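You operate a simulated robot arm through the tools that you are given. There is no shell and no other tool.

You are at the controls of a simulated robot arm. One attempt, no reset.

Task
Put things in order on the sewing bench top. At the end: the brown tan cap from the sewing bench top stands on top of the white clean filter; the blue film grip stands where the brown tan cap stood; the brown thread cone is in the grey used parts tray; the beige brown-labelled core from the sewing bench top stands where the blue film grip stood; whatever was shut is shut again. Leave all else as you found it, and nothing knocked over. Set down upright: brown thread cone.

Only the result counts: the job must be done as asked and must still hold three seconds after the hand-in. Knocking over, shifting, dropping, spilling or breaking anything else fails it. Lids that push on must go on centred and level and be pressed home; caps that screw on are set level and turned clockwise until they are tight.

Robot
A 6-joint arm with a two-finger parallel gripper, fixed in place. Base frame: the origin is at the foot of the arm, x ahead of it, y to its left, z up; the work surface is at about z = 800. Lengths are in mm, angles in rad, forces in N, time in s.
With the tool pointing down near the work surface it reaches from about 260 to 680 mm from the base axis. Its first joint turns from -1.152 to 1.152 rad. Payload 2.9 kg.
Tool frame: the origin (TCP) lies between the finger pads and is the grasp point; the fingertips stand 30 mm ahead of it; z points along the fingers, y is the line along which they close. The gripper opens to 110 mm. The fingers are 20 mm wide and 10 mm thick; the gripper's body (48 by 112 mm) begins 55 mm behind the TCP.
Orientation is that of the tool frame in the base frame, as a unit quaternion [x, y, z, w]. With the fingers straight down and closing along the base's y, the tool's x points along the base's -x, its y along +y and its z along -z.

Tools
- The arm moves only by the tool drive_tool. Its arguments are lists of equal length, an entry for each row: "turn": the turn, a rotation vector about the tool's x, y, z in rad, a list of three; "slide": the shift along the tool's x, y, z in m, a list of three; "hand": the gripper command, from -1 (shut) to 1 (fully open), values between in proportion. In form: {"turn": [[rx, ry, rz], ...], "slide": [[x, y, z], ...], "hand": [hand, ...]}. A call has 1 to 20 rows; each row is the pose to reach, as a shift and turn from the pose commanded when the call began, along the tool's axes at that moment. Rows are played at 5 a second. More than 50 mm and 0.15 rad between two rows, or a gripper value outside its range, and nothing of the call is played. Where a pose cannot be reached the arm comes as near as it can. A force on the tool above 40 N (or 10 N above the force at the start of the call, whichever is more), or a blocked arm, ends the call early, and 0.2 s more pass. Each finger travels about 108 mm/s and halts on what it meets, pressing with about 30 N; the grip force reading is that of the motor and also rises with nothing between the fingers. The clock runs only during rows and for 0.2 s after the last one: add rows that repeat a pose to give the fingers time. It gives the time, the measured TCP pose, the force on the tool (base axes), the opening and the grip force at its end, in the units of the frame above (readings bear some noise), with the torque about the TCP (base axes, N m) and any sound that the robot's microphone picked up.
- Cameras (640 x 400 px; columns grow to the right, rows downward): "scene" is fixed at [102.1, 477.5, 1360.1]; the picture's right is [-0.47, -0.88, 0.00], its down [-0.60, 0.32, -0.73] and it looks along [0.64, -0.34, -0.69] (base axes); focal length 339 px, centre (320, 200). "wrist" rides on the gripper at [72, 17, -103] in the tool frame; the picture's right is [-0.23, 0.97, 0.00], its down [-0.76, -0.18, -0.62] and it looks along [-0.61, -0.14, 0.78] (tool axes); focal length 222 px, centre (320, 200). There is no depth. A picture from a camera that has moved, and an enlarged one, comes with that camera's place and axes in the base frame and with its lens. The place of the scene camera against the robot may be out by one fixed shift of up to 25 mm in any direction.
- grab_frame(camera): a new picture of that camera. No time passes.
- enlarge(camera, box): a new picture of the part [left, top, right, bottom] of that camera's present view, enlarged. No time passes.
- close_job(): hands the job in; it is judged then, once.

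Places have to be worked out from the pictures, the camera data and where the tool is seen. Open the gripper and draw the arm clear of the work before you hand the job in, unless the task says otherwise.

The tools are called as a command line: name --argument value ..., lists and objects as JSON in quotes. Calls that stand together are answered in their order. drive_tool: Moves the arm, as the interface text tells. Its arguments: {"type":"object","properties":{"turn":{"type":"array","items":{"type":"array","items":{"type":"number"}}},"slide":{"type":"array","items":{"type":"array","items":{"type":"number"}}},"hand":{"type":"array","items":{"type":"number"}}},"required":["turn","slide","hand"]} The other tools are called the same way: grab_frame (camera) takes a picture; enlarge (camera, box) takes an enlarged picture of a part of a camera's view; close_job () hands the job in.

At the start:

```text
time: 0.0
tcp_pos: [278.9, 228.2, 1149.1]
tool_rot: [-0.001, 1.0, 0.0, 0.0]
ft_force: [-0.1, -0.2, -0.5]
ft_torque: [-0.02, 0.02, -0.01]
gripper_width: 110.0
gripper_force: 0.0
```

scene: 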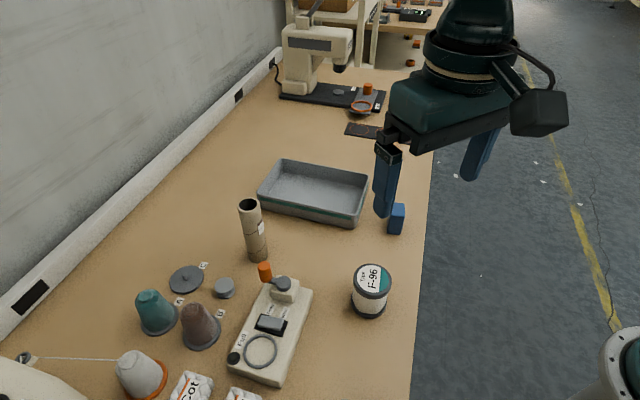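
wrist: 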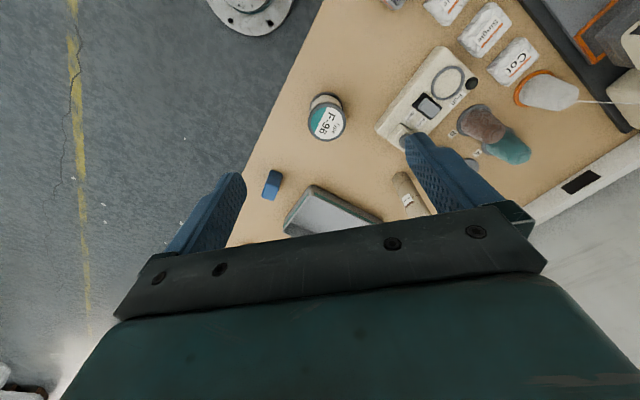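

I start with close looks at the scene to identify the objects before moving anything.

enlarge --camera "scene" --box '[100, 240, 260, 400]'

enlarge --camera "scene" --box '[220, 150, 420, 330]'

enlarge --camera "scene" --box '[200, 240, 420, 400]'

enlarge --camera "scene" --box '[260, 0, 460, 150]'

enlarge --camera "wrist" --box '[240, 0, 640, 250]'

```text
2.50 times, centred on (180, 320) of scene
camera zoom: at [102.1, 477.5, 1360.1], right [-0.47, -0.88, 0.0], down [-0.6, 0.32, -0.73], along [0.64, -0.34, -0.69], focal length 847 px, centre (670, -100)
```

zoom: 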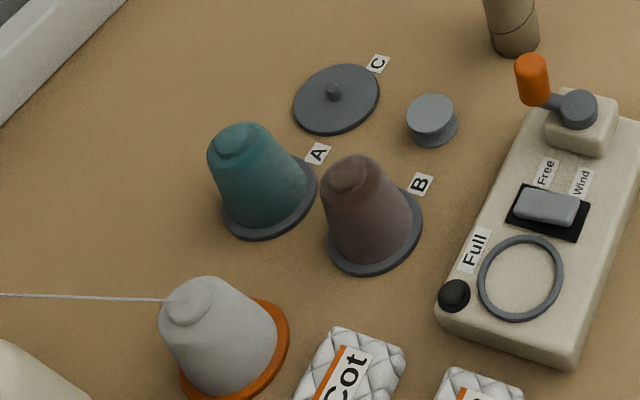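

```text
2.22 times, centred on (320, 240) of scene
camera zoom: at [102.1, 477.5, 1360.1], right [-0.47, -0.88, 0.0], down [-0.6, 0.32, -0.73], along [0.64, -0.34, -0.69], focal length 753 px, centre (320, 111)
```

zoom: 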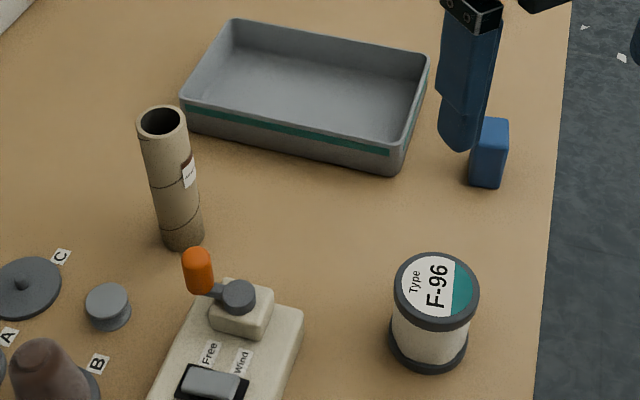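

```text
2.50 times, centred on (310, 320) of scene
camera zoom: at [102.1, 477.5, 1360.1], right [-0.47, -0.88, 0.0], down [-0.6, 0.32, -0.73], along [0.64, -0.34, -0.69], focal length 847 px, centre (345, -100)
```

zoom: 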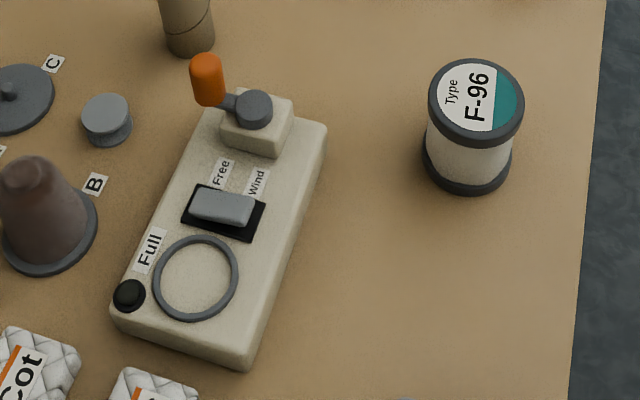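

```text
2.67 times, centred on (360, 75) of scene
camera zoom: at [102.1, 477.5, 1360.1], right [-0.47, -0.88, 0.0], down [-0.6, 0.32, -0.73], along [0.64, -0.34, -0.69], focal length 903 px, centre (213, 533)
```

zoom: 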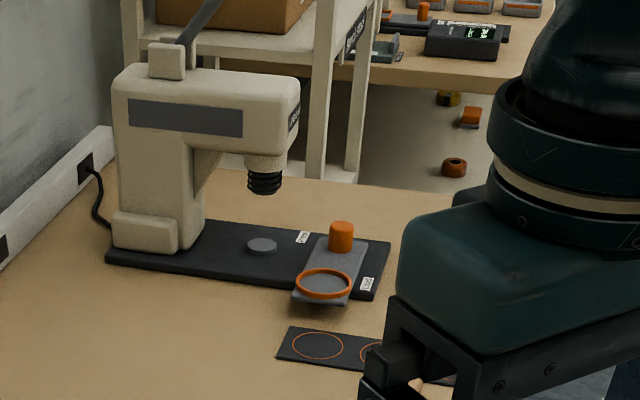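

```text
1.60 times, centred on (440, 125) of wrist
camera zoom: at [206.6, 245.2, 1254.5], right [0.23, 0.97, 0.0], down [0.76, -0.18, 0.62], along [0.61, -0.14, -0.78], focal length 355 px, centre (128, 320)
```

zoom: 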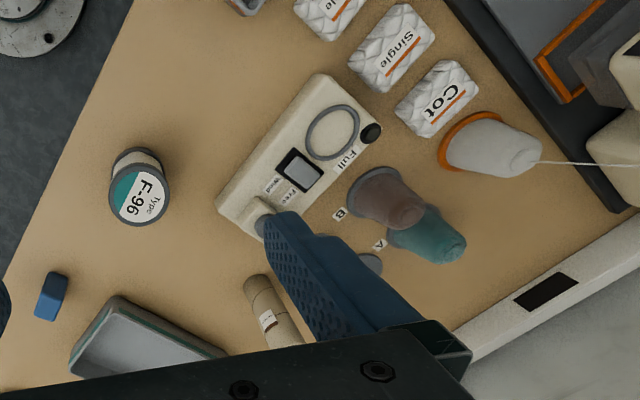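

The blue block, tray, F-96 canister, tube, cones and reel device are visible, but the arm hides part of the bench, and I don't yet see a brown tan cap. I move the arm to the right (−y) to clear the view and look from the wrist there.

drive_tool --turn '[[0, 0, 0], [0, 0, 0], [0, 0, 0], [0, 0, 0], [0, 0, 0], [0, 0, 0], [0, 0, 0], [0, 0, 0]]' --slide '[[0, -0.045, 0], [0, -0.09, 0], [0, -0.135, 0], [0, -0.18, 0], [0, -0.225, 0], [0, -0.27, 0], [0, -0.315, 0], [0, -0.36, 0]]' --hand '[1, 1, 1, 1, 1, 1, 1, 1]'

grab_frame --camera "scene"

grab_frame --camera "wrist"

```text
time: 1.8
tcp_pos: [279.4, -131.9, 1150.7]
tool_rot: [0.0, 1.0, 0.0, 0.0]
ft_force: [-0.2, -0.6, 0.6]
ft_torque: [0.03, 0.0, 0.01]
gripper_width: 110.2
gripper_force: 0.1
```

```text
taken
```

scene: 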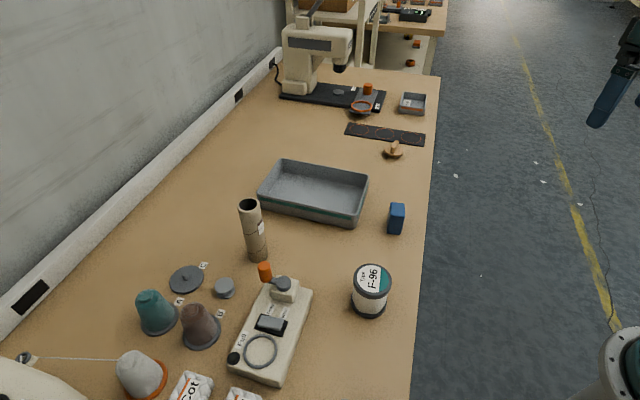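

```text
taken
camera wrist: at [205.6, -114.4, 1255.7], right [0.23, 0.97, 0.0], down [0.76, -0.18, 0.62], along [0.61, -0.14, -0.78], focal length 222 px, centre (320, 200)
```

wrist: 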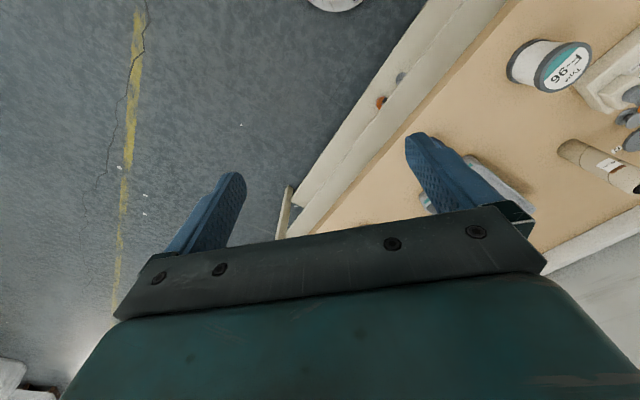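

The arm is now clear, and I see a brown knobbed piece near (393,150) and a small grey box at (411,103). I enlarge those regions.

enlarge --camera "scene" --box '[330, 70, 450, 170]'

enlarge --camera "scene" --box '[230, 150, 430, 330]'

enlarge --camera "wrist" --box '[320, 0, 640, 220]'

enlarge --camera "scene" --box '[0, 300, 320, 400]'

```text
4.00 times, centred on (390, 120) of scene
camera zoom: at [102.1, 477.5, 1360.1], right [-0.47, -0.88, 0.0], down [-0.6, 0.32, -0.73], along [0.64, -0.34, -0.69], focal length 1355 px, centre (40, 520)
```

zoom: 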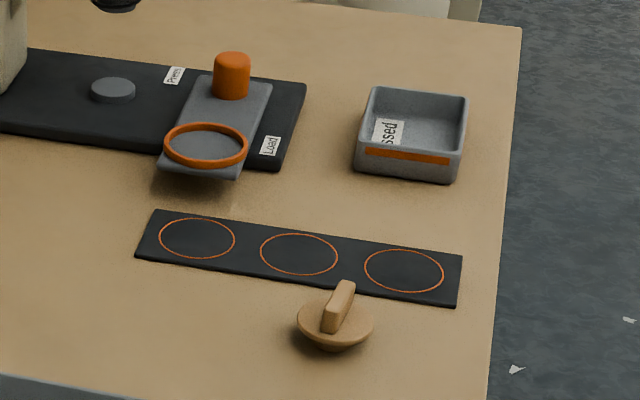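

```text
2.22 times, centred on (330, 240) of scene
camera zoom: at [102.1, 477.5, 1360.1], right [-0.47, -0.88, 0.0], down [-0.6, 0.32, -0.73], along [0.64, -0.34, -0.69], focal length 753 px, centre (298, 111)
```

zoom: 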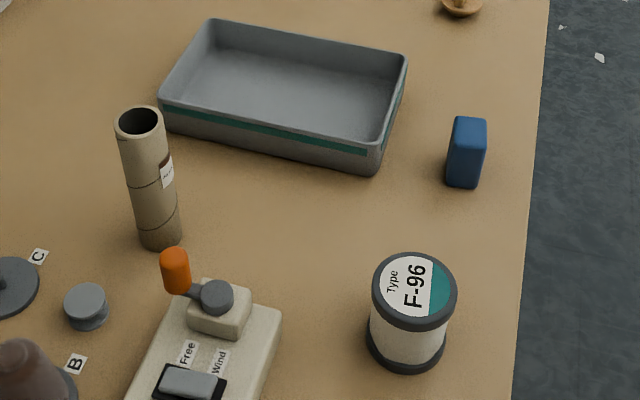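

```text
1.82 times, centred on (480, 110) of wrist
camera zoom: at [205.6, -114.4, 1255.7], right [0.23, 0.97, 0.0], down [0.76, -0.18, 0.62], along [0.61, -0.14, -0.78], focal length 404 px, centre (29, 364)
```

zoom: 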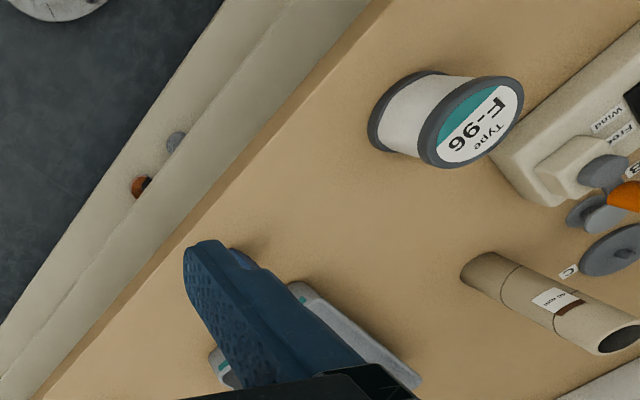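

```text
2.00 times, centred on (160, 350) of scene
camera zoom: at [102.1, 477.5, 1360.1], right [-0.47, -0.88, 0.0], down [-0.6, 0.32, -0.73], along [0.64, -0.34, -0.69], focal length 678 px, centre (640, -100)
```

zoom: 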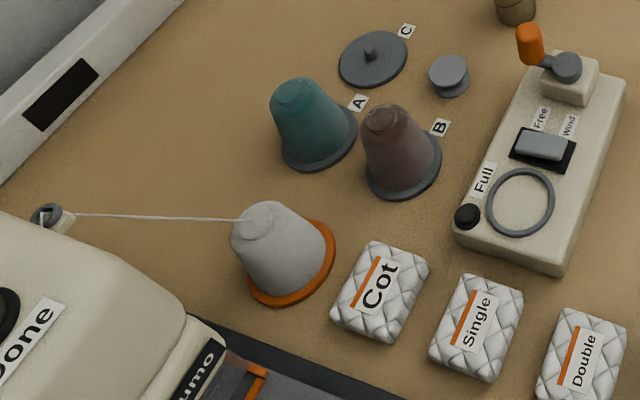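

The brown cap is a disc with a bar handle near (700,−70); the tray carries a teal stripe. I bring the wrist camera over that area for accurate position fixes.

drive_tool --turn '[[0, 0, 0], [0, 0, 0], [0, 0, 0], [0, 0, 0], [0, 0, 0], [0, 0, 0]]' --slide '[[-0.04, 0.01, 0.012], [-0.08, 0.02, 0.024], [-0.12, 0.03, 0.036], [-0.16, 0.04, 0.048], [-0.2, 0.05, 0.06], [-0.23, 0.062, 0.07]]' --hand '[1, 1, 1, 1, 1, 1]'

grab_frame --camera "wrist"

grab_frame --camera "scene"

```text
time: 3.2
tcp_pos: [507.2, -68.1, 1082.3]
tool_rot: [-0.001, 1.0, 0.0, 0.0]
ft_force: [-0.2, 0.6, 0.3]
ft_torque: [0.04, 0.03, 0.0]
gripper_width: 109.9
gripper_force: 0.0
```

```text
taken
camera wrist: at [436.0, -52.0, 1186.8], right [0.23, 0.97, 0.0], down [0.76, -0.18, 0.62], along [0.61, -0.14, -0.78], focal length 222 px, centre (320, 200)
```

wrist: 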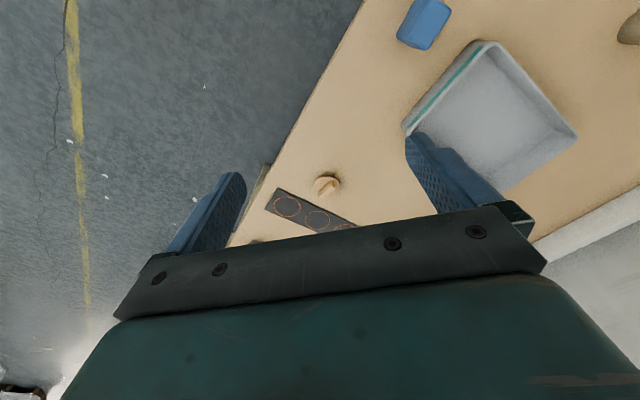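

```text
taken
```

scene: 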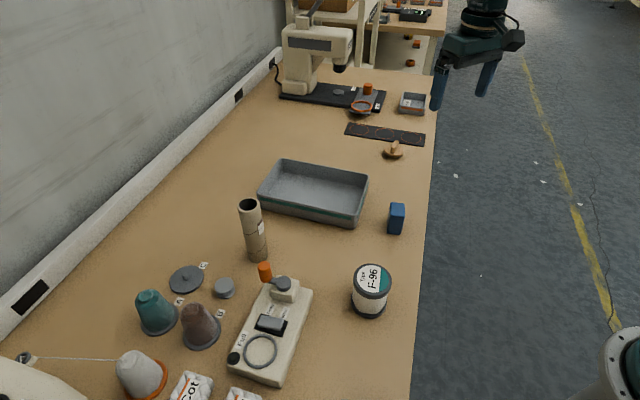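

The cap seems to be around (702,−100), a bit beyond the vertical-tool reach. I enlarge for a better measurement.

enlarge --camera "wrist" --box '[240, 140, 400, 240]'

enlarge --camera "wrist" --box '[360, 0, 640, 175]'

```text
4.00 times, centred on (320, 190) of wrist
camera zoom: at [436.0, -52.0, 1186.8], right [0.23, 0.97, 0.0], down [0.76, -0.18, 0.62], along [0.61, -0.14, -0.78], focal length 888 px, centre (320, 240)
```

zoom: 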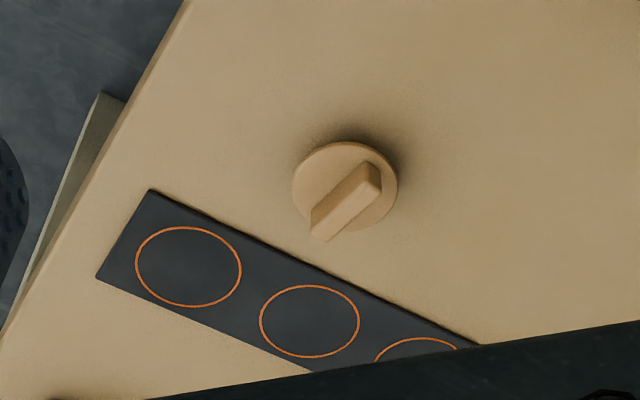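

```text
2.29 times, centred on (500, 88) of wrist
camera zoom: at [436.0, -52.0, 1186.8], right [0.23, 0.97, 0.0], down [0.76, -0.18, 0.62], along [0.61, -0.14, -0.78], focal length 508 px, centre (-91, 457)
```

zoom: 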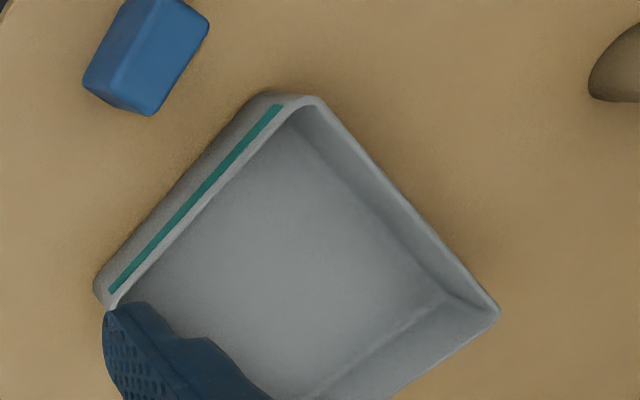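

Cap disc centre is about (699,−99) with a ~54 mm flange and a bar handle running along (1,−1). Next I survey the blue grip, tray and canister from closer up.

drive_tool --turn '[[0, 0, 0], [0, 0, 0], [0, 0, 0], [0, 0, 0], [0, 0, 0], [0, 0, 0]]' --slide '[[0.023, 0.032, 0.005], [0.046, 0.064, 0.01], [0.069, 0.096, 0.015], [0.092, 0.128, 0.02], [0.115, 0.16, 0.026], [0.137, 0.188, 0.032]]' --hand '[1, 1, 1, 1, 1, 1]'

grab_frame --camera "wrist"

enlarge --camera "wrist" --box '[220, 60, 420, 200]'

```text
time: 4.6
tcp_pos: [373.5, 119.0, 1049.9]
tool_rot: [0.0, 1.0, 0.0, 0.001]
ft_force: [1.4, 0.4, -0.9]
ft_torque: [0.03, 0.02, 0.03]
gripper_width: 109.9
gripper_force: 0.1
```

```text
taken
camera wrist: at [300.1, 135.1, 1153.8], right [0.23, 0.97, 0.0], down [0.76, -0.18, 0.62], along [0.61, -0.14, -0.78], focal length 222 px, centre (320, 200)
```

wrist: 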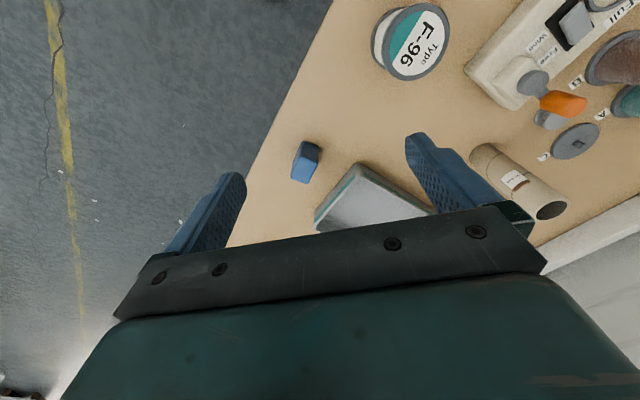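

```text
2.86 times, centred on (320, 130) of wrist
camera zoom: at [300.1, 135.1, 1153.8], right [0.23, 0.97, 0.0], down [0.76, -0.18, 0.62], along [0.61, -0.14, -0.78], focal length 635 px, centre (320, 400)
```

zoom: 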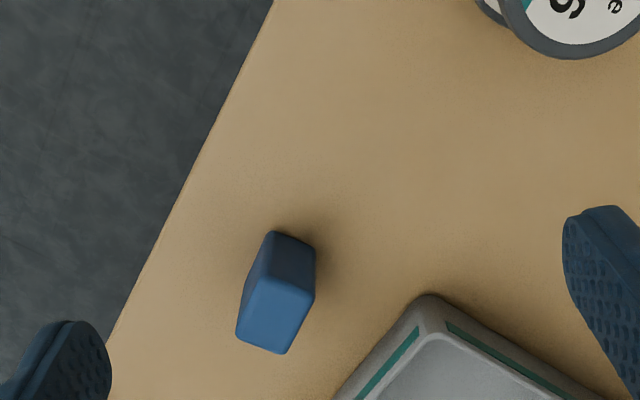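

The blue grip is about 28×40×57 mm, centred near (470,70), and the bench runs at −45°. Now I rotate and move to look at the cones, core and reel device from the wrist.

drive_tool --turn '[[0, 0, -0.11], [0, 0, -0.22], [0, 0, -0.33], [0, 0, -0.44], [0, 0, -0.55], [0, 0, -0.66], [0, 0, -0.77], [0, 0, -0.8]]' --slide '[[0.002, 0.04, 0], [0.004, 0.08, 0], [0.006, 0.12, 0], [0.008, 0.16, 0], [0.01, 0.2, 0], [0.012, 0.24, 0], [0.013, 0.28, 0], [0.013, 0.311, 0]]' --hand '[1, 1, 1, 1, 1, 1, 1, 1]'

grab_frame --camera "wrist"

enlarge --camera "wrist" --box '[220, 40, 460, 190]'

```text
time: 6.4
tcp_pos: [360.2, 430.6, 1047.0]
tool_rot: [-0.391, 0.92, 0.0, 0.0]
ft_force: [-0.4, 0.0, -0.4]
ft_torque: [-0.03, 0.0, 0.04]
gripper_width: 110.0
gripper_force: 0.1
```

```text
taken
camera wrist: at [297.9, 390.2, 1150.8], right [-0.54, 0.84, 0.0], down [0.66, 0.42, 0.62], along [0.52, 0.34, -0.78], focal length 222 px, centre (320, 200)
```

wrist: 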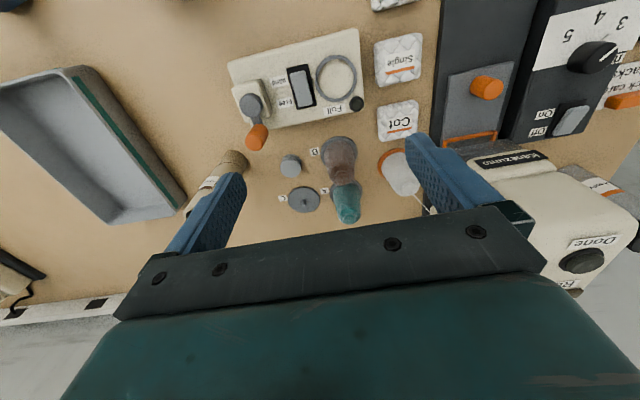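

```text
2.67 times, centred on (340, 115) of wrist
camera zoom: at [297.9, 390.2, 1150.8], right [-0.54, 0.84, 0.0], down [0.66, 0.42, 0.62], along [0.52, 0.34, -0.78], focal length 592 px, centre (267, 427)
```

zoom: 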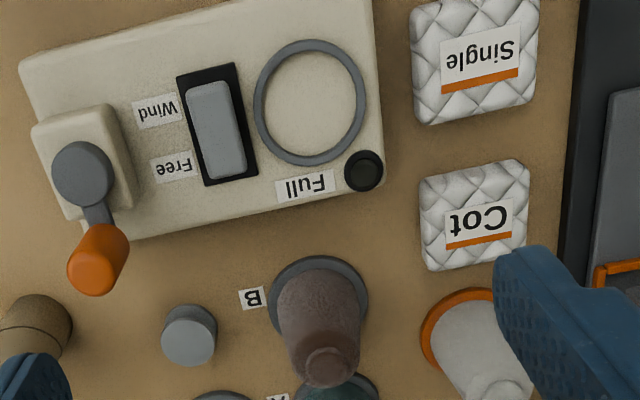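

Brown cone's holder is centred near (426,514), cone top z≈878; the bench grid suits a yaw of 45°. Next I look at the core and tray.

drive_tool --turn '[[0, 0, 0.05], [0, 0, 0.1], [0, 0, 0.15], [0, 0, 0.2]]' --slide '[[0.013, -0.037, -0.008], [0.026, -0.074, -0.016], [0.039, -0.111, -0.024], [0.052, -0.148, -0.033]]' --hand '[1, 1, 1, 1]'

grab_frame --camera "wrist"

enlarge --camera "wrist" --box '[200, 60, 440, 210]'

enlarge --camera "wrist" --box '[60, 0, 300, 150]'

```text
time: 7.4
tcp_pos: [428.4, 287.9, 1082.3]
tool_rot: [-0.296, 0.955, 0.0, 0.0]
ft_force: [0.6, 0.0, 0.5]
ft_torque: [0.03, 0.01, 0.0]
gripper_width: 109.9
gripper_force: 0.1
```

```text
taken
camera wrist: at [359.3, 261.2, 1185.8], right [-0.36, 0.93, 0.0], down [0.73, 0.28, 0.62], along [0.58, 0.23, -0.78], focal length 222 px, centre (320, 200)
```

wrist: 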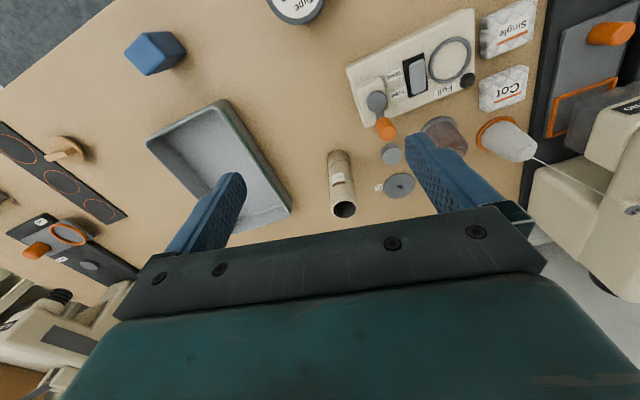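

```text
2.67 times, centred on (320, 135) of wrist
camera zoom: at [359.3, 261.2, 1185.8], right [-0.36, 0.93, 0.0], down [0.73, 0.28, 0.62], along [0.58, 0.23, -0.78], focal length 592 px, centre (320, 373)
```

zoom: 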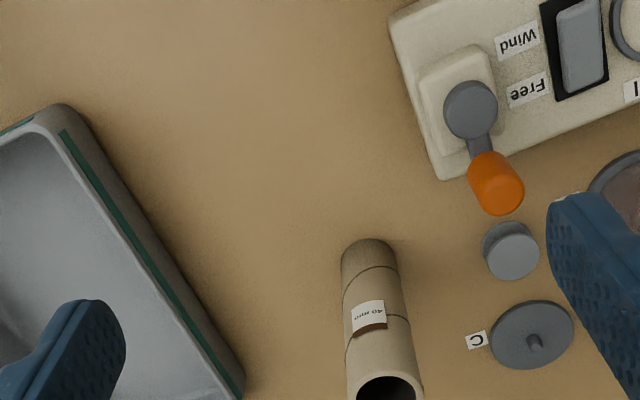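

```text
2.67 times, centred on (180, 75) of wrist
camera zoom: at [359.3, 261.2, 1185.8], right [-0.36, 0.93, 0.0], down [0.73, 0.28, 0.62], along [0.58, 0.23, -0.78], focal length 592 px, centre (693, 533)
```

zoom: 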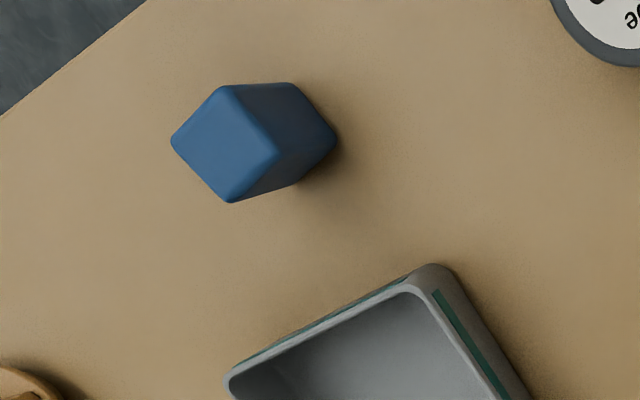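

The core ("40 mm", brown stripe) stands at about (539,371), ~142 mm tall; the tray is roughly 140×232 mm centred near (634,183). Now I look at the F-96 canister from above.

drive_tool --turn '[[0, 0, 0], [0, 0, 0], [0, 0, 0], [0, 0, 0]]' --slide '[[0.035, 0.005, 0], [0.07, 0.01, 0], [0.105, 0.015, 0], [0.141, 0.02, 0]]' --hand '[1, 1, 1, 1]'

grab_frame --camera "wrist"

enlarge --camera "wrist" --box '[220, 20, 420, 160]'

enlarge --camera "scene" --box '[340, 255, 400, 325]'

```text
time: 8.4
tcp_pos: [300.5, 226.2, 1080.9]
tool_rot: [-0.295, 0.955, -0.001, 0.001]
ft_force: [0.2, 0.8, 0.3]
ft_torque: [0.0, -0.01, 0.0]
gripper_width: 110.2
gripper_force: 0.0
```

```text
taken
camera wrist: at [231.4, 198.0, 1185.7], right [-0.36, 0.93, 0.0], down [0.73, 0.28, 0.62], along [0.58, 0.23, -0.78], focal length 222 px, centre (320, 200)
```

wrist: 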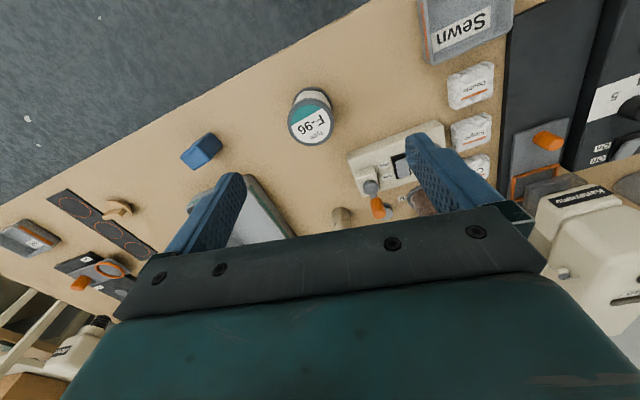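

```text
2.86 times, centred on (320, 90) of wrist
camera zoom: at [231.4, 198.0, 1185.7], right [-0.36, 0.93, 0.0], down [0.73, 0.28, 0.62], along [0.58, 0.23, -0.78], focal length 635 px, centre (320, 514)
```

zoom: 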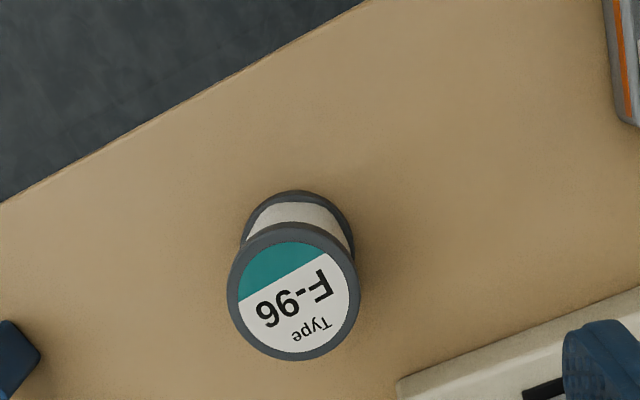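

```text
5.71 times, centred on (370, 290) of scene
camera zoom: at [102.1, 477.5, 1360.1], right [-0.47, -0.88, 0.0], down [-0.6, 0.32, -0.73], along [0.64, -0.34, -0.69], focal length 1936 px, centre (34, -314)
```

zoom: 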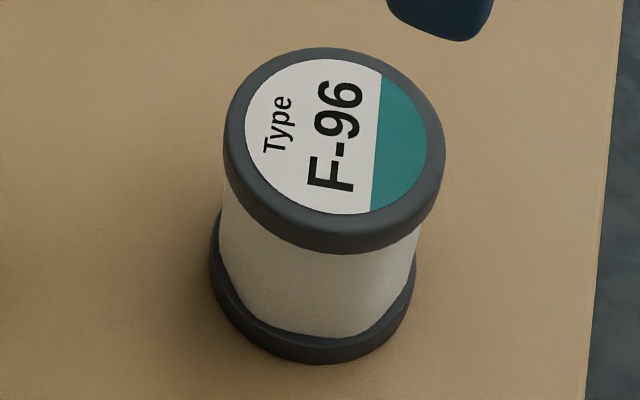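

Filter centre ≈ (333,226), flat top at z≈885, 64 mm wide. I now go for a close look at the cap, turning the tool so its closing axis is across the bar handle (yaw −45°).

drive_tool --turn '[[0, 0, 0.1385], [0, 0, 0.277], [0, 0, 0.4155], [0, 0, 0.554], [0, 0, 0.6925], [0, 0, 0.831], [0, 0, 0.9695], [0, 0, 1.108], [0, 0, 1.2465], [0, 0, 1.385]]' --slide '[[-0.0114, -0.0364, 0.005], [-0.0228, -0.0728, 0.01], [-0.0343, -0.1093, 0.015], [-0.0457, -0.1457, 0.02], [-0.0571, -0.1821, 0.025], [-0.0685, -0.2185, 0.03], [-0.0799, -0.2549, 0.035], [-0.0914, -0.2914, 0.04], [-0.1028, -0.3278, 0.045], [-0.1142, -0.3642, 0.051]]' --hand '[1, 1, 1, 1, 1, 1, 1, 1, 1, 1]'

grab_frame --camera "wrist"

enlarge --camera "wrist" --box '[240, 100, 400, 220]'

```text
time: 10.6
tcp_pos: [601.8, -11.5, 1029.9]
tool_rot: [0.383, 0.924, 0.001, 0.0]
ft_force: [-0.6, 0.0, 1.1]
ft_torque: [0.02, 0.01, -0.02]
gripper_width: 110.2
gripper_force: 0.1
```

```text
taken
camera wrist: at [562.1, 50.7, 1133.9], right [0.85, 0.53, 0.0], down [0.41, -0.66, 0.62], along [0.33, -0.53, -0.78], focal length 222 px, centre (320, 200)
```

wrist: 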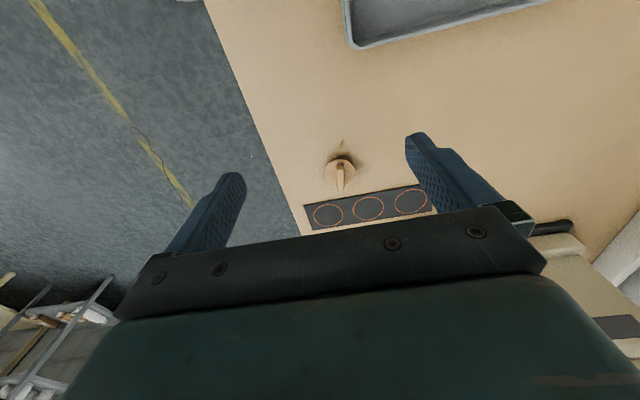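

```text
3.33 times, centred on (320, 160) of wrist
camera zoom: at [562.1, 50.7, 1133.9], right [0.85, 0.53, 0.0], down [0.41, -0.66, 0.62], along [0.33, -0.53, -0.78], focal length 740 px, centre (320, 333)
```

zoom: 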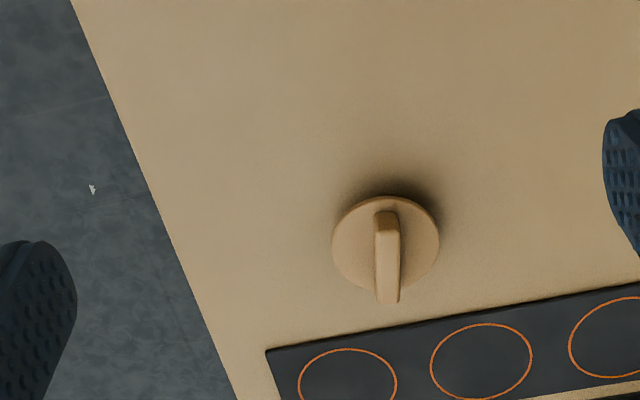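

The cap disc centre is ≈(693,−98), flange top z≈822, bar top ≈842, running at about −48°. It's beyond vertical reach, so I tilt the tool 0.25 rad about its closing axis and hover above the bar first.

drive_tool --turn '[[0.001, -0.05, 0.011], [0.003, -0.1, 0.022], [0.004, -0.15, 0.033], [0.006, -0.2, 0.044], [0.007, -0.25, 0.055], [0.007, -0.25, 0.055]]' --slide '[[-0.021, 0.001, 0.02], [-0.042, 0.002, 0.045], [-0.063, 0.003, 0.07], [-0.084, 0.004, 0.098], [-0.1044, 0.0047, 0.1254], [-0.1044, 0.0047, 0.1254]]' --hand '[-0.09, -0.09, -0.09, -0.09, -0.09, -0.09]'

grab_frame --camera "wrist"

enlarge --camera "scene" --box '[340, 80, 460, 180]'

```text
time: 12.0
tcp_pos: [679.4, -80.8, 903.7]
tool_rot: [0.405, 0.905, -0.052, 0.115]
ft_force: [0.4, 0.9, 0.5]
ft_torque: [-0.01, -0.01, 0.0]
gripper_width: 50.1
gripper_force: 0.1
```

```text
taken
camera wrist: at [627.4, 1.9, 987.0], right [0.87, 0.49, 0.06], down [0.26, -0.55, 0.79], along [0.42, -0.68, -0.61], focal length 222 px, centre (320, 200)
```

wrist: 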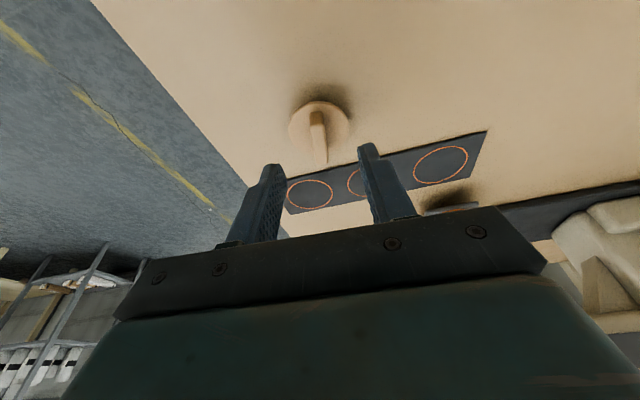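

```text
4.00 times, centred on (400, 130) of scene
camera zoom: at [102.1, 477.5, 1360.1], right [-0.47, -0.88, 0.0], down [-0.6, 0.32, -0.73], along [0.64, -0.34, -0.69], focal length 1355 px, centre (0, 480)
```

zoom: 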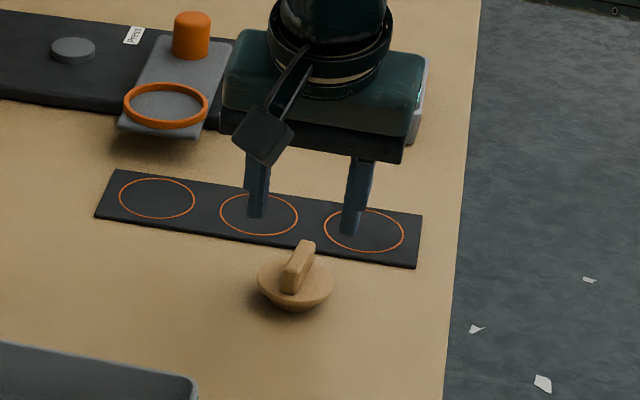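

The hover pose was reached with the bar centred between the fingers; the bar is rotated a few degrees more, so I correct yaw by −0.06 and advance along the tool axis until the tips straddle the bar, just above the flange.

drive_tool --turn '[[0.005, 0, 0.02], [0.01, 0, 0.04], [0.0148, 0, 0.058], [0.0148, 0, 0.058]]' --slide '[[0, 0, 0.015], [0, 0, 0.03], [0, 0, 0.042], [0, 0, 0.048]]' --hand '[-0.09, -0.09, -0.09, -0.09]'

grab_frame --camera "wrist"

enlarge --camera "scene" --box '[340, 90, 440, 180]'

```text
time: 13.0
tcp_pos: [687.3, -89.6, 858.5]
tool_rot: [0.432, 0.893, -0.054, 0.112]
ft_force: [0.4, -0.5, 0.5]
ft_torque: [-0.01, 0.01, 0.01]
gripper_width: 49.8
gripper_force: 0.1
```

```text
taken
camera wrist: at [640.6, -4.0, 941.0], right [0.9, 0.43, 0.06], down [0.22, -0.57, 0.79], along [0.37, -0.7, -0.61], focal length 222 px, centre (320, 200)
```

wrist: 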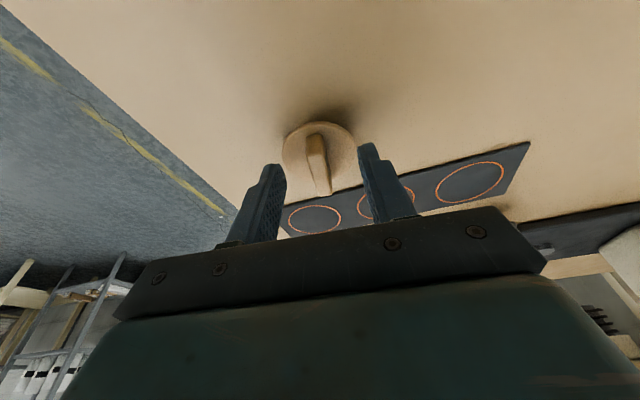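

```text
4.44 times, centred on (390, 135) of scene
camera zoom: at [102.1, 477.5, 1360.1], right [-0.47, -0.88, 0.0], down [-0.6, 0.32, -0.73], along [0.64, -0.34, -0.69], focal length 1506 px, centre (9, 489)
```

zoom: 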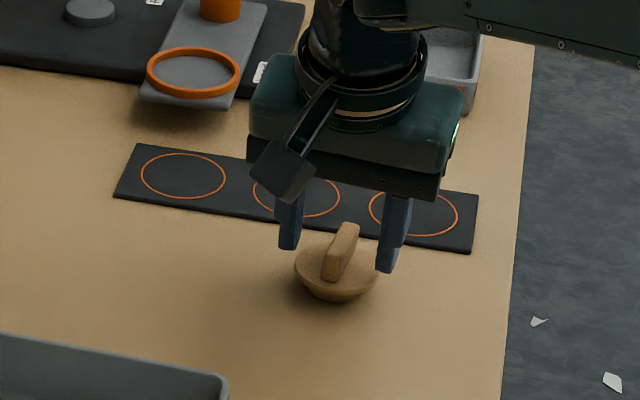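

Fingers straddle the bar with room below. I go 5 mm deeper and close on the bar.

drive_tool --turn '[[0, 0, 0], [0, 0, 0], [0, 0, 0], [0, 0, 0], [0, 0, 0], [0, 0, 0]]' --slide '[[0, 0, 0.005], [0, 0, 0.005], [0, 0, 0.005], [0, 0, 0.005], [0, 0, 0.005], [0, 0, 0.005]]' --hand '[-0.09, -1, -1, -1, -1, -1]'

grab_frame --camera "wrist"

enlarge --camera "scene" --box '[340, 90, 440, 180]'

```text
time: 14.4
tcp_pos: [686.8, -91.4, 853.5]
tool_rot: [0.432, 0.893, -0.053, 0.112]
ft_force: [-0.7, 0.5, -0.1]
ft_torque: [0.02, -0.03, -0.03]
gripper_width: 10.5
gripper_force: 30.2
```

```text
taken
camera wrist: at [641.2, -4.8, 936.9], right [0.9, 0.43, 0.06], down [0.22, -0.57, 0.79], along [0.37, -0.7, -0.61], focal length 222 px, centre (320, 200)
```

wrist: 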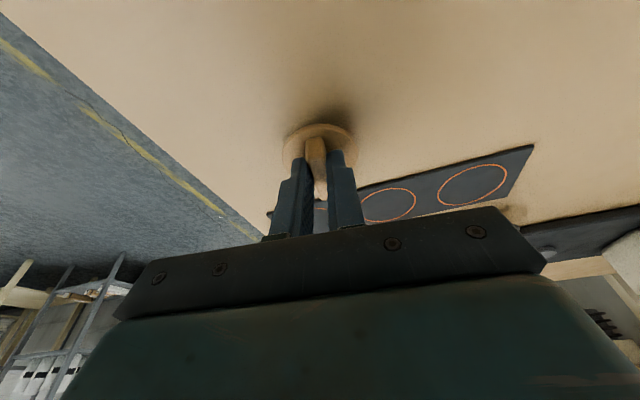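

```text
4.44 times, centred on (390, 135) of scene
camera zoom: at [102.1, 477.5, 1360.1], right [-0.47, -0.88, 0.0], down [-0.6, 0.32, -0.73], along [0.64, -0.34, -0.69], focal length 1506 px, centre (9, 489)
```

zoom: 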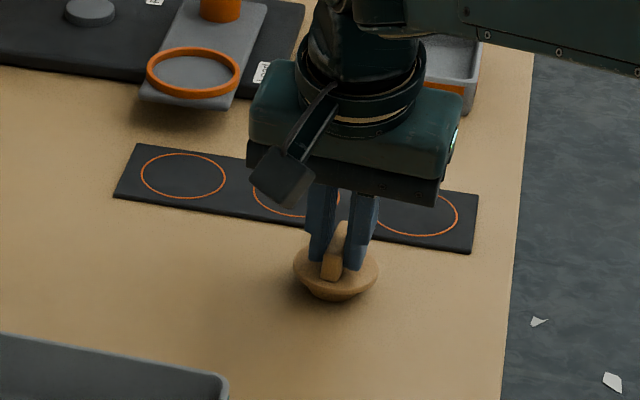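

The bar is firmly held at 10.5 mm. I lift straight up in base z and check that the cap comes along.

drive_tool --turn '[[0, 0, 0], [0, 0, 0], [0, 0, 0], [0, 0, 0], [0, 0, 0]]' --slide '[[-0.0037, 0, -0.0145], [-0.0111, 0, -0.0436], [-0.0197, 0, -0.0774], [-0.0283, 0, -0.1113], [-0.0344, 0, -0.1355]]' --hand '[-1, -1, -1, -1, -1]'

grab_frame --camera "wrist"

enlarge --camera "scene" --box '[340, 70, 460, 170]'

```text
time: 15.6
tcp_pos: [680.1, -82.0, 990.2]
tool_rot: [0.431, 0.894, -0.052, 0.112]
ft_force: [-0.1, 0.1, 0.2]
ft_torque: [0.01, 0.02, 0.03]
gripper_width: 10.4
gripper_force: 29.0
out of reach, approached as far as the arm can: row 5
```

```text
taken
camera wrist: at [633.5, 3.8, 1074.1], right [0.9, 0.43, 0.06], down [0.22, -0.57, 0.79], along [0.38, -0.7, -0.61], focal length 222 px, centre (320, 200)
```

wrist: 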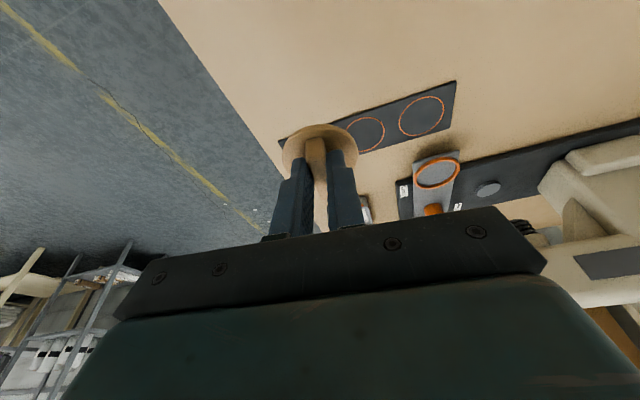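

```text
4.00 times, centred on (400, 120) of scene
camera zoom: at [102.1, 477.5, 1360.1], right [-0.47, -0.88, 0.0], down [-0.6, 0.32, -0.73], along [0.64, -0.34, -0.69], focal length 1355 px, centre (0, 520)
```

zoom: 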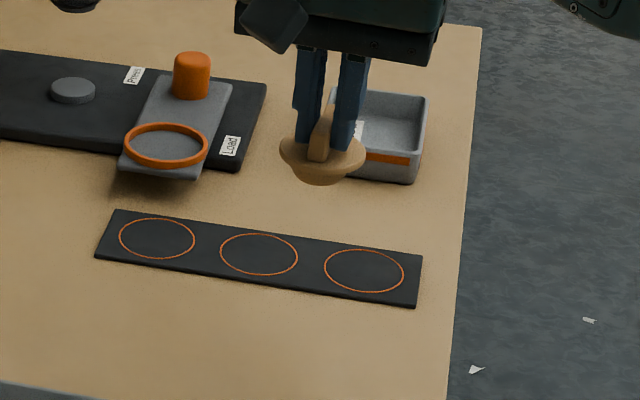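

The cap is held level. I carry it toward the filter, rotating the yaw back by +0.7 rad about the vertical while keeping the tilt.

drive_tool --turn '[[-0.0156, 0.0001, -0.0616], [-0.0313, 0.0003, -0.1233], [-0.0469, 0.0004, -0.1849], [-0.0625, 0.0005, -0.2465], [-0.0782, 0.0006, -0.3082], [-0.0938, 0.0008, -0.3698], [-0.1095, 0.0009, -0.4315], [-0.1251, 0.001, -0.4931], [-0.1407, 0.0011, -0.5547], [-0.1564, 0.0013, -0.6164], [-0.172, 0.0014, -0.678]]' --slide '[[0.0405, -0.0077, -0.0112], [0.081, -0.0154, -0.0224], [0.1215, -0.0231, -0.0337], [0.162, -0.0308, -0.0449], [0.2025, -0.0385, -0.0561], [0.243, -0.0462, -0.0673], [0.2835, -0.0539, -0.0785], [0.324, -0.0616, -0.0897], [0.3645, -0.0693, -0.101], [0.405, -0.077, -0.1122], [0.4455, -0.0847, -0.1234]]' --hand '[-1, -1, -1, -1, -1, -1, -1, -1, -1, -1, -1]'

grab_frame --camera "wrist"

enlarge --camera "scene" --box '[310, 210, 430, 330]'

```text
time: 18.0
tcp_pos: [526.3, 391.9, 953.3]
tool_rot: [0.1, 0.987, -0.013, 0.123]
ft_force: [1.3, -0.2, -0.3]
ft_torque: [0.03, 0.02, 0.0]
gripper_width: 10.3
gripper_force: 30.8
out of reach, approached as far as the arm can: row 1, 2, 3, 4, 5, 6, 7, 8, 9, 10, 11
```

```text
taken
camera wrist: at [436.3, 428.0, 1036.5], right [0.41, 0.91, 0.05], down [0.54, -0.29, 0.79], along [0.74, -0.3, -0.61], focal length 222 px, centre (320, 200)
```

wrist: 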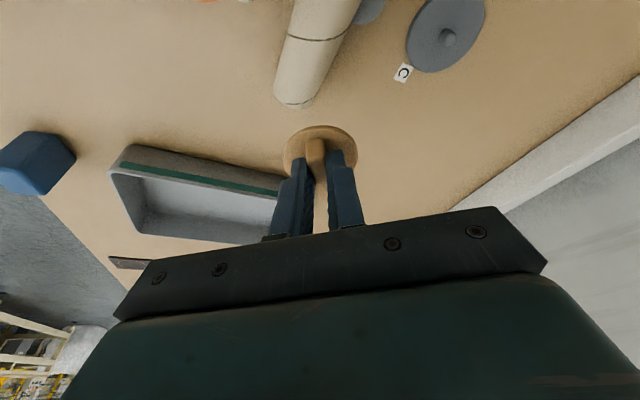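

```text
3.33 times, centred on (370, 270) of scene
camera zoom: at [102.3, 477.3, 1360.1], right [-0.47, -0.88, 0.0], down [-0.6, 0.32, -0.73], along [0.64, -0.34, -0.69], focal length 1129 px, centre (153, -33)
```

zoom: 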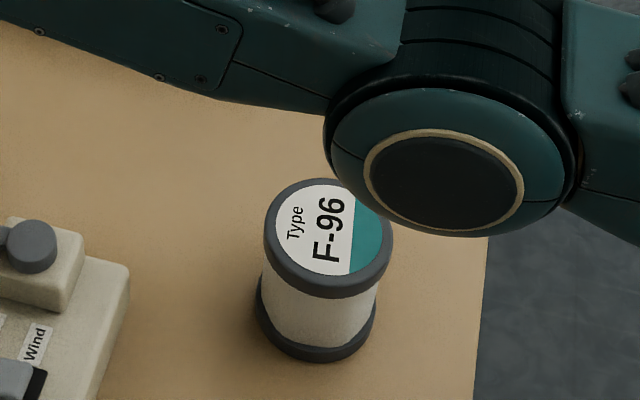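

The arm did not follow the intended path (it was stuck at full stretch) and ended near the core. I look immediately at what happened there.

grab_frame --camera "scene"

enlarge --camera "wrist" --box '[220, 0, 500, 180]'

enlarge --camera "scene" --box '[160, 160, 320, 320]'

```text
taken
```

scene: 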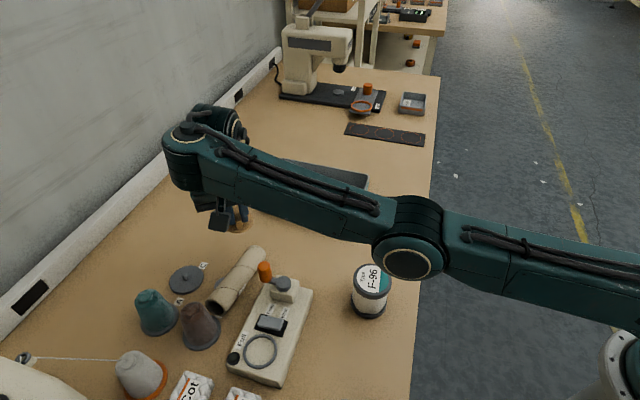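

```text
2.22 times, centred on (360, 90) of wrist
camera zoom: at [436.3, 428.0, 1036.5], right [0.41, 0.91, 0.05], down [0.54, -0.29, 0.79], along [0.74, -0.3, -0.61], focal length 494 px, centre (231, 444)
```

zoom: 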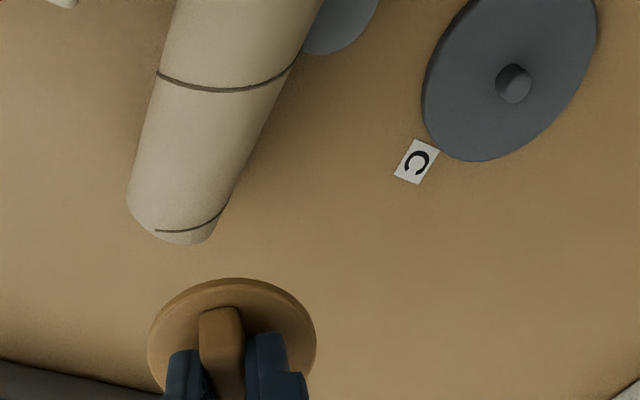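

```text
2.50 times, centred on (240, 240) of scene
camera zoom: at [102.3, 477.3, 1360.1], right [-0.47, -0.88, 0.0], down [-0.6, 0.32, -0.73], along [0.64, -0.34, -0.69], focal length 847 px, centre (520, 100)
```

zoom: 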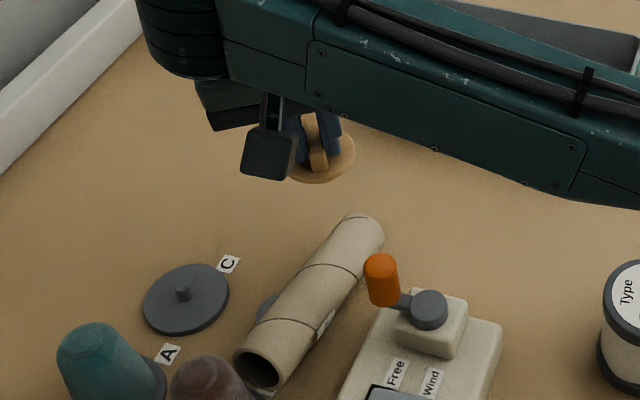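

The core got knocked over and lies near the cone and winder; I will have to stand it up again. First I free the arm from its straightened posture: a small downward move should bend the elbow, with plenty of clearance under the cap.

drive_tool --turn '[[0, 0, 0], [0, 0, 0]]' --slide '[[0.0049, 0, 0.0194], [0.0086, 0, 0.0339]]' --hand '[-1, -1]'

grab_frame --camera "scene"

grab_frame --camera "wrist"

```text
time: 18.6
tcp_pos: [540.8, 393.7, 925.3]
tool_rot: [0.1, 0.987, -0.015, 0.122]
ft_force: [-0.2, 0.1, -1.1]
ft_torque: [0.01, -0.02, -0.01]
gripper_width: 10.6
gripper_force: 30.1
out of reach, approached as far as the arm can: row 1, 2
```

```text
taken
```

scene: 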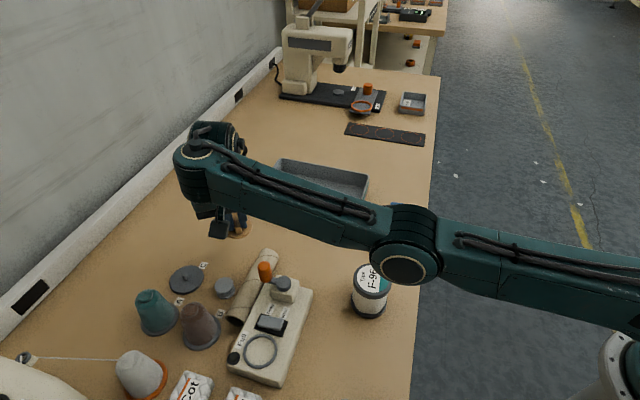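

```text
taken
camera wrist: at [450.2, 430.6, 1008.3], right [0.41, 0.91, 0.05], down [0.54, -0.29, 0.79], along [0.73, -0.3, -0.61], focal length 222 px, centre (320, 200)
```

wrist: 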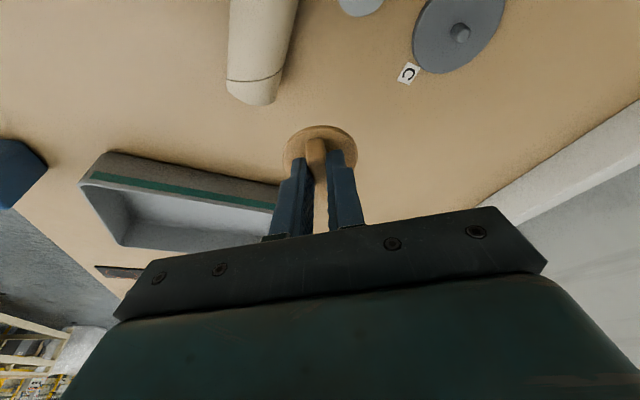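

The controller keeps the unreachable commanded pose, and the elbow seems stuck just past straight. I command a target beyond reach straight outward (free bench there), then lower, so the elbow passes through straight and bends the proper way; cap stays well above the bench.

drive_tool --turn '[[0, 0, 0], [0, 0, 0], [0, 0, 0], [0, 0, 0], [0, 0, 0], [0, 0, 0], [0, 0, 0], [0, 0, 0], [0, 0, 0]]' --slide '[[-0.0264, 0.0328, 0.0099], [-0.0527, 0.0656, 0.0197], [-0.0791, 0.0984, 0.0296], [-0.1054, 0.1312, 0.0395], [-0.1318, 0.1639, 0.0493], [-0.1581, 0.1967, 0.0592], [-0.1845, 0.2295, 0.069], [-0.2108, 0.2623, 0.0789], [-0.1997, 0.2623, 0.1225]]' --hand '[-1, -1, -1, -1, -1, -1, -1, -1, -1]'

grab_frame --camera "scene"

grab_frame --camera "wrist"

```text
time: 20.6
tcp_pos: [576.4, 399.5, 910.1]
tool_rot: [0.1, 0.987, -0.013, 0.123]
ft_force: [0.8, -0.4, -1.7]
ft_torque: [-0.01, -0.03, -0.02]
gripper_width: 10.4
gripper_force: 30.0
out of reach, approached as far as the arm can: row 1, 2, 3, 4, 5, 6, 7, 8, 9
```

```text
taken
```

scene: 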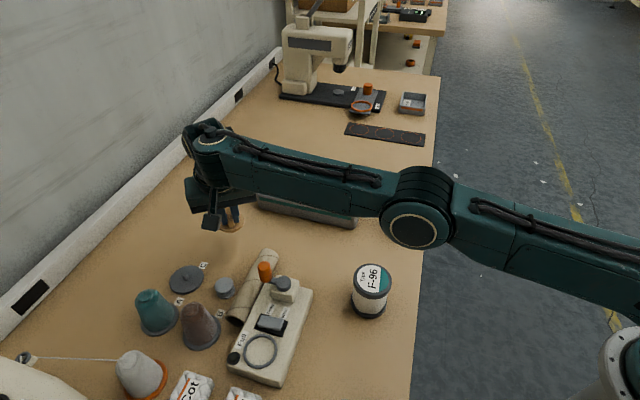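

```text
taken
camera wrist: at [485.9, 435.3, 992.0], right [0.41, 0.91, 0.06], down [0.54, -0.29, 0.79], along [0.74, -0.29, -0.61], focal length 222 px, centre (320, 200)
```

wrist: 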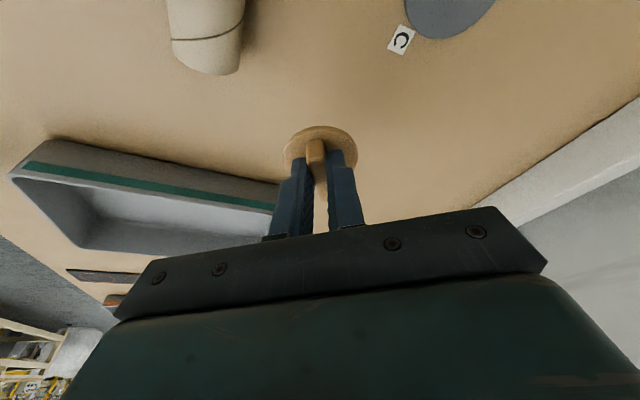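

The arm moved outward and its elbow seems to lift. Now I pull inward and lower a little to settle on the proper elbow branch.

drive_tool --turn '[[0, 0, 0], [0, 0, 0], [0, 0, 0]]' --slide '[[0.0284, -0.0272, 0.0186], [0.0457, -0.0492, 0.0142], [0.0457, -0.0492, 0.0142]]' --hand '[-1, -1, -1]'

grab_frame --camera "scene"

```text
time: 21.4
tcp_pos: [562.3, 391.0, 894.2]
tool_rot: [0.1, 0.987, -0.015, 0.122]
ft_force: [-0.3, 0.6, -1.4]
ft_torque: [0.0, 0.0, -0.02]
gripper_width: 10.5
gripper_force: 29.6
out of reach, approached as far as the arm can: row 1, 2, 3
```

```text
taken
```

scene: 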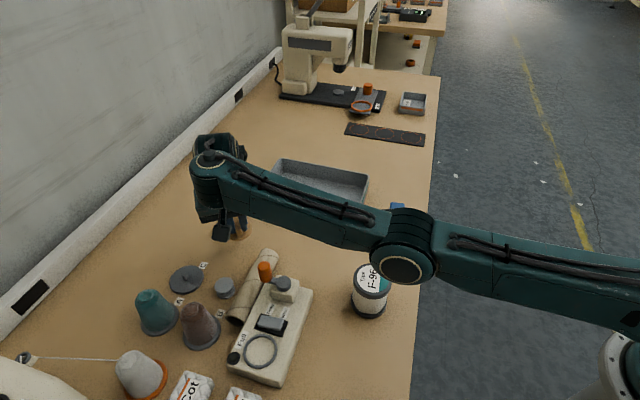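

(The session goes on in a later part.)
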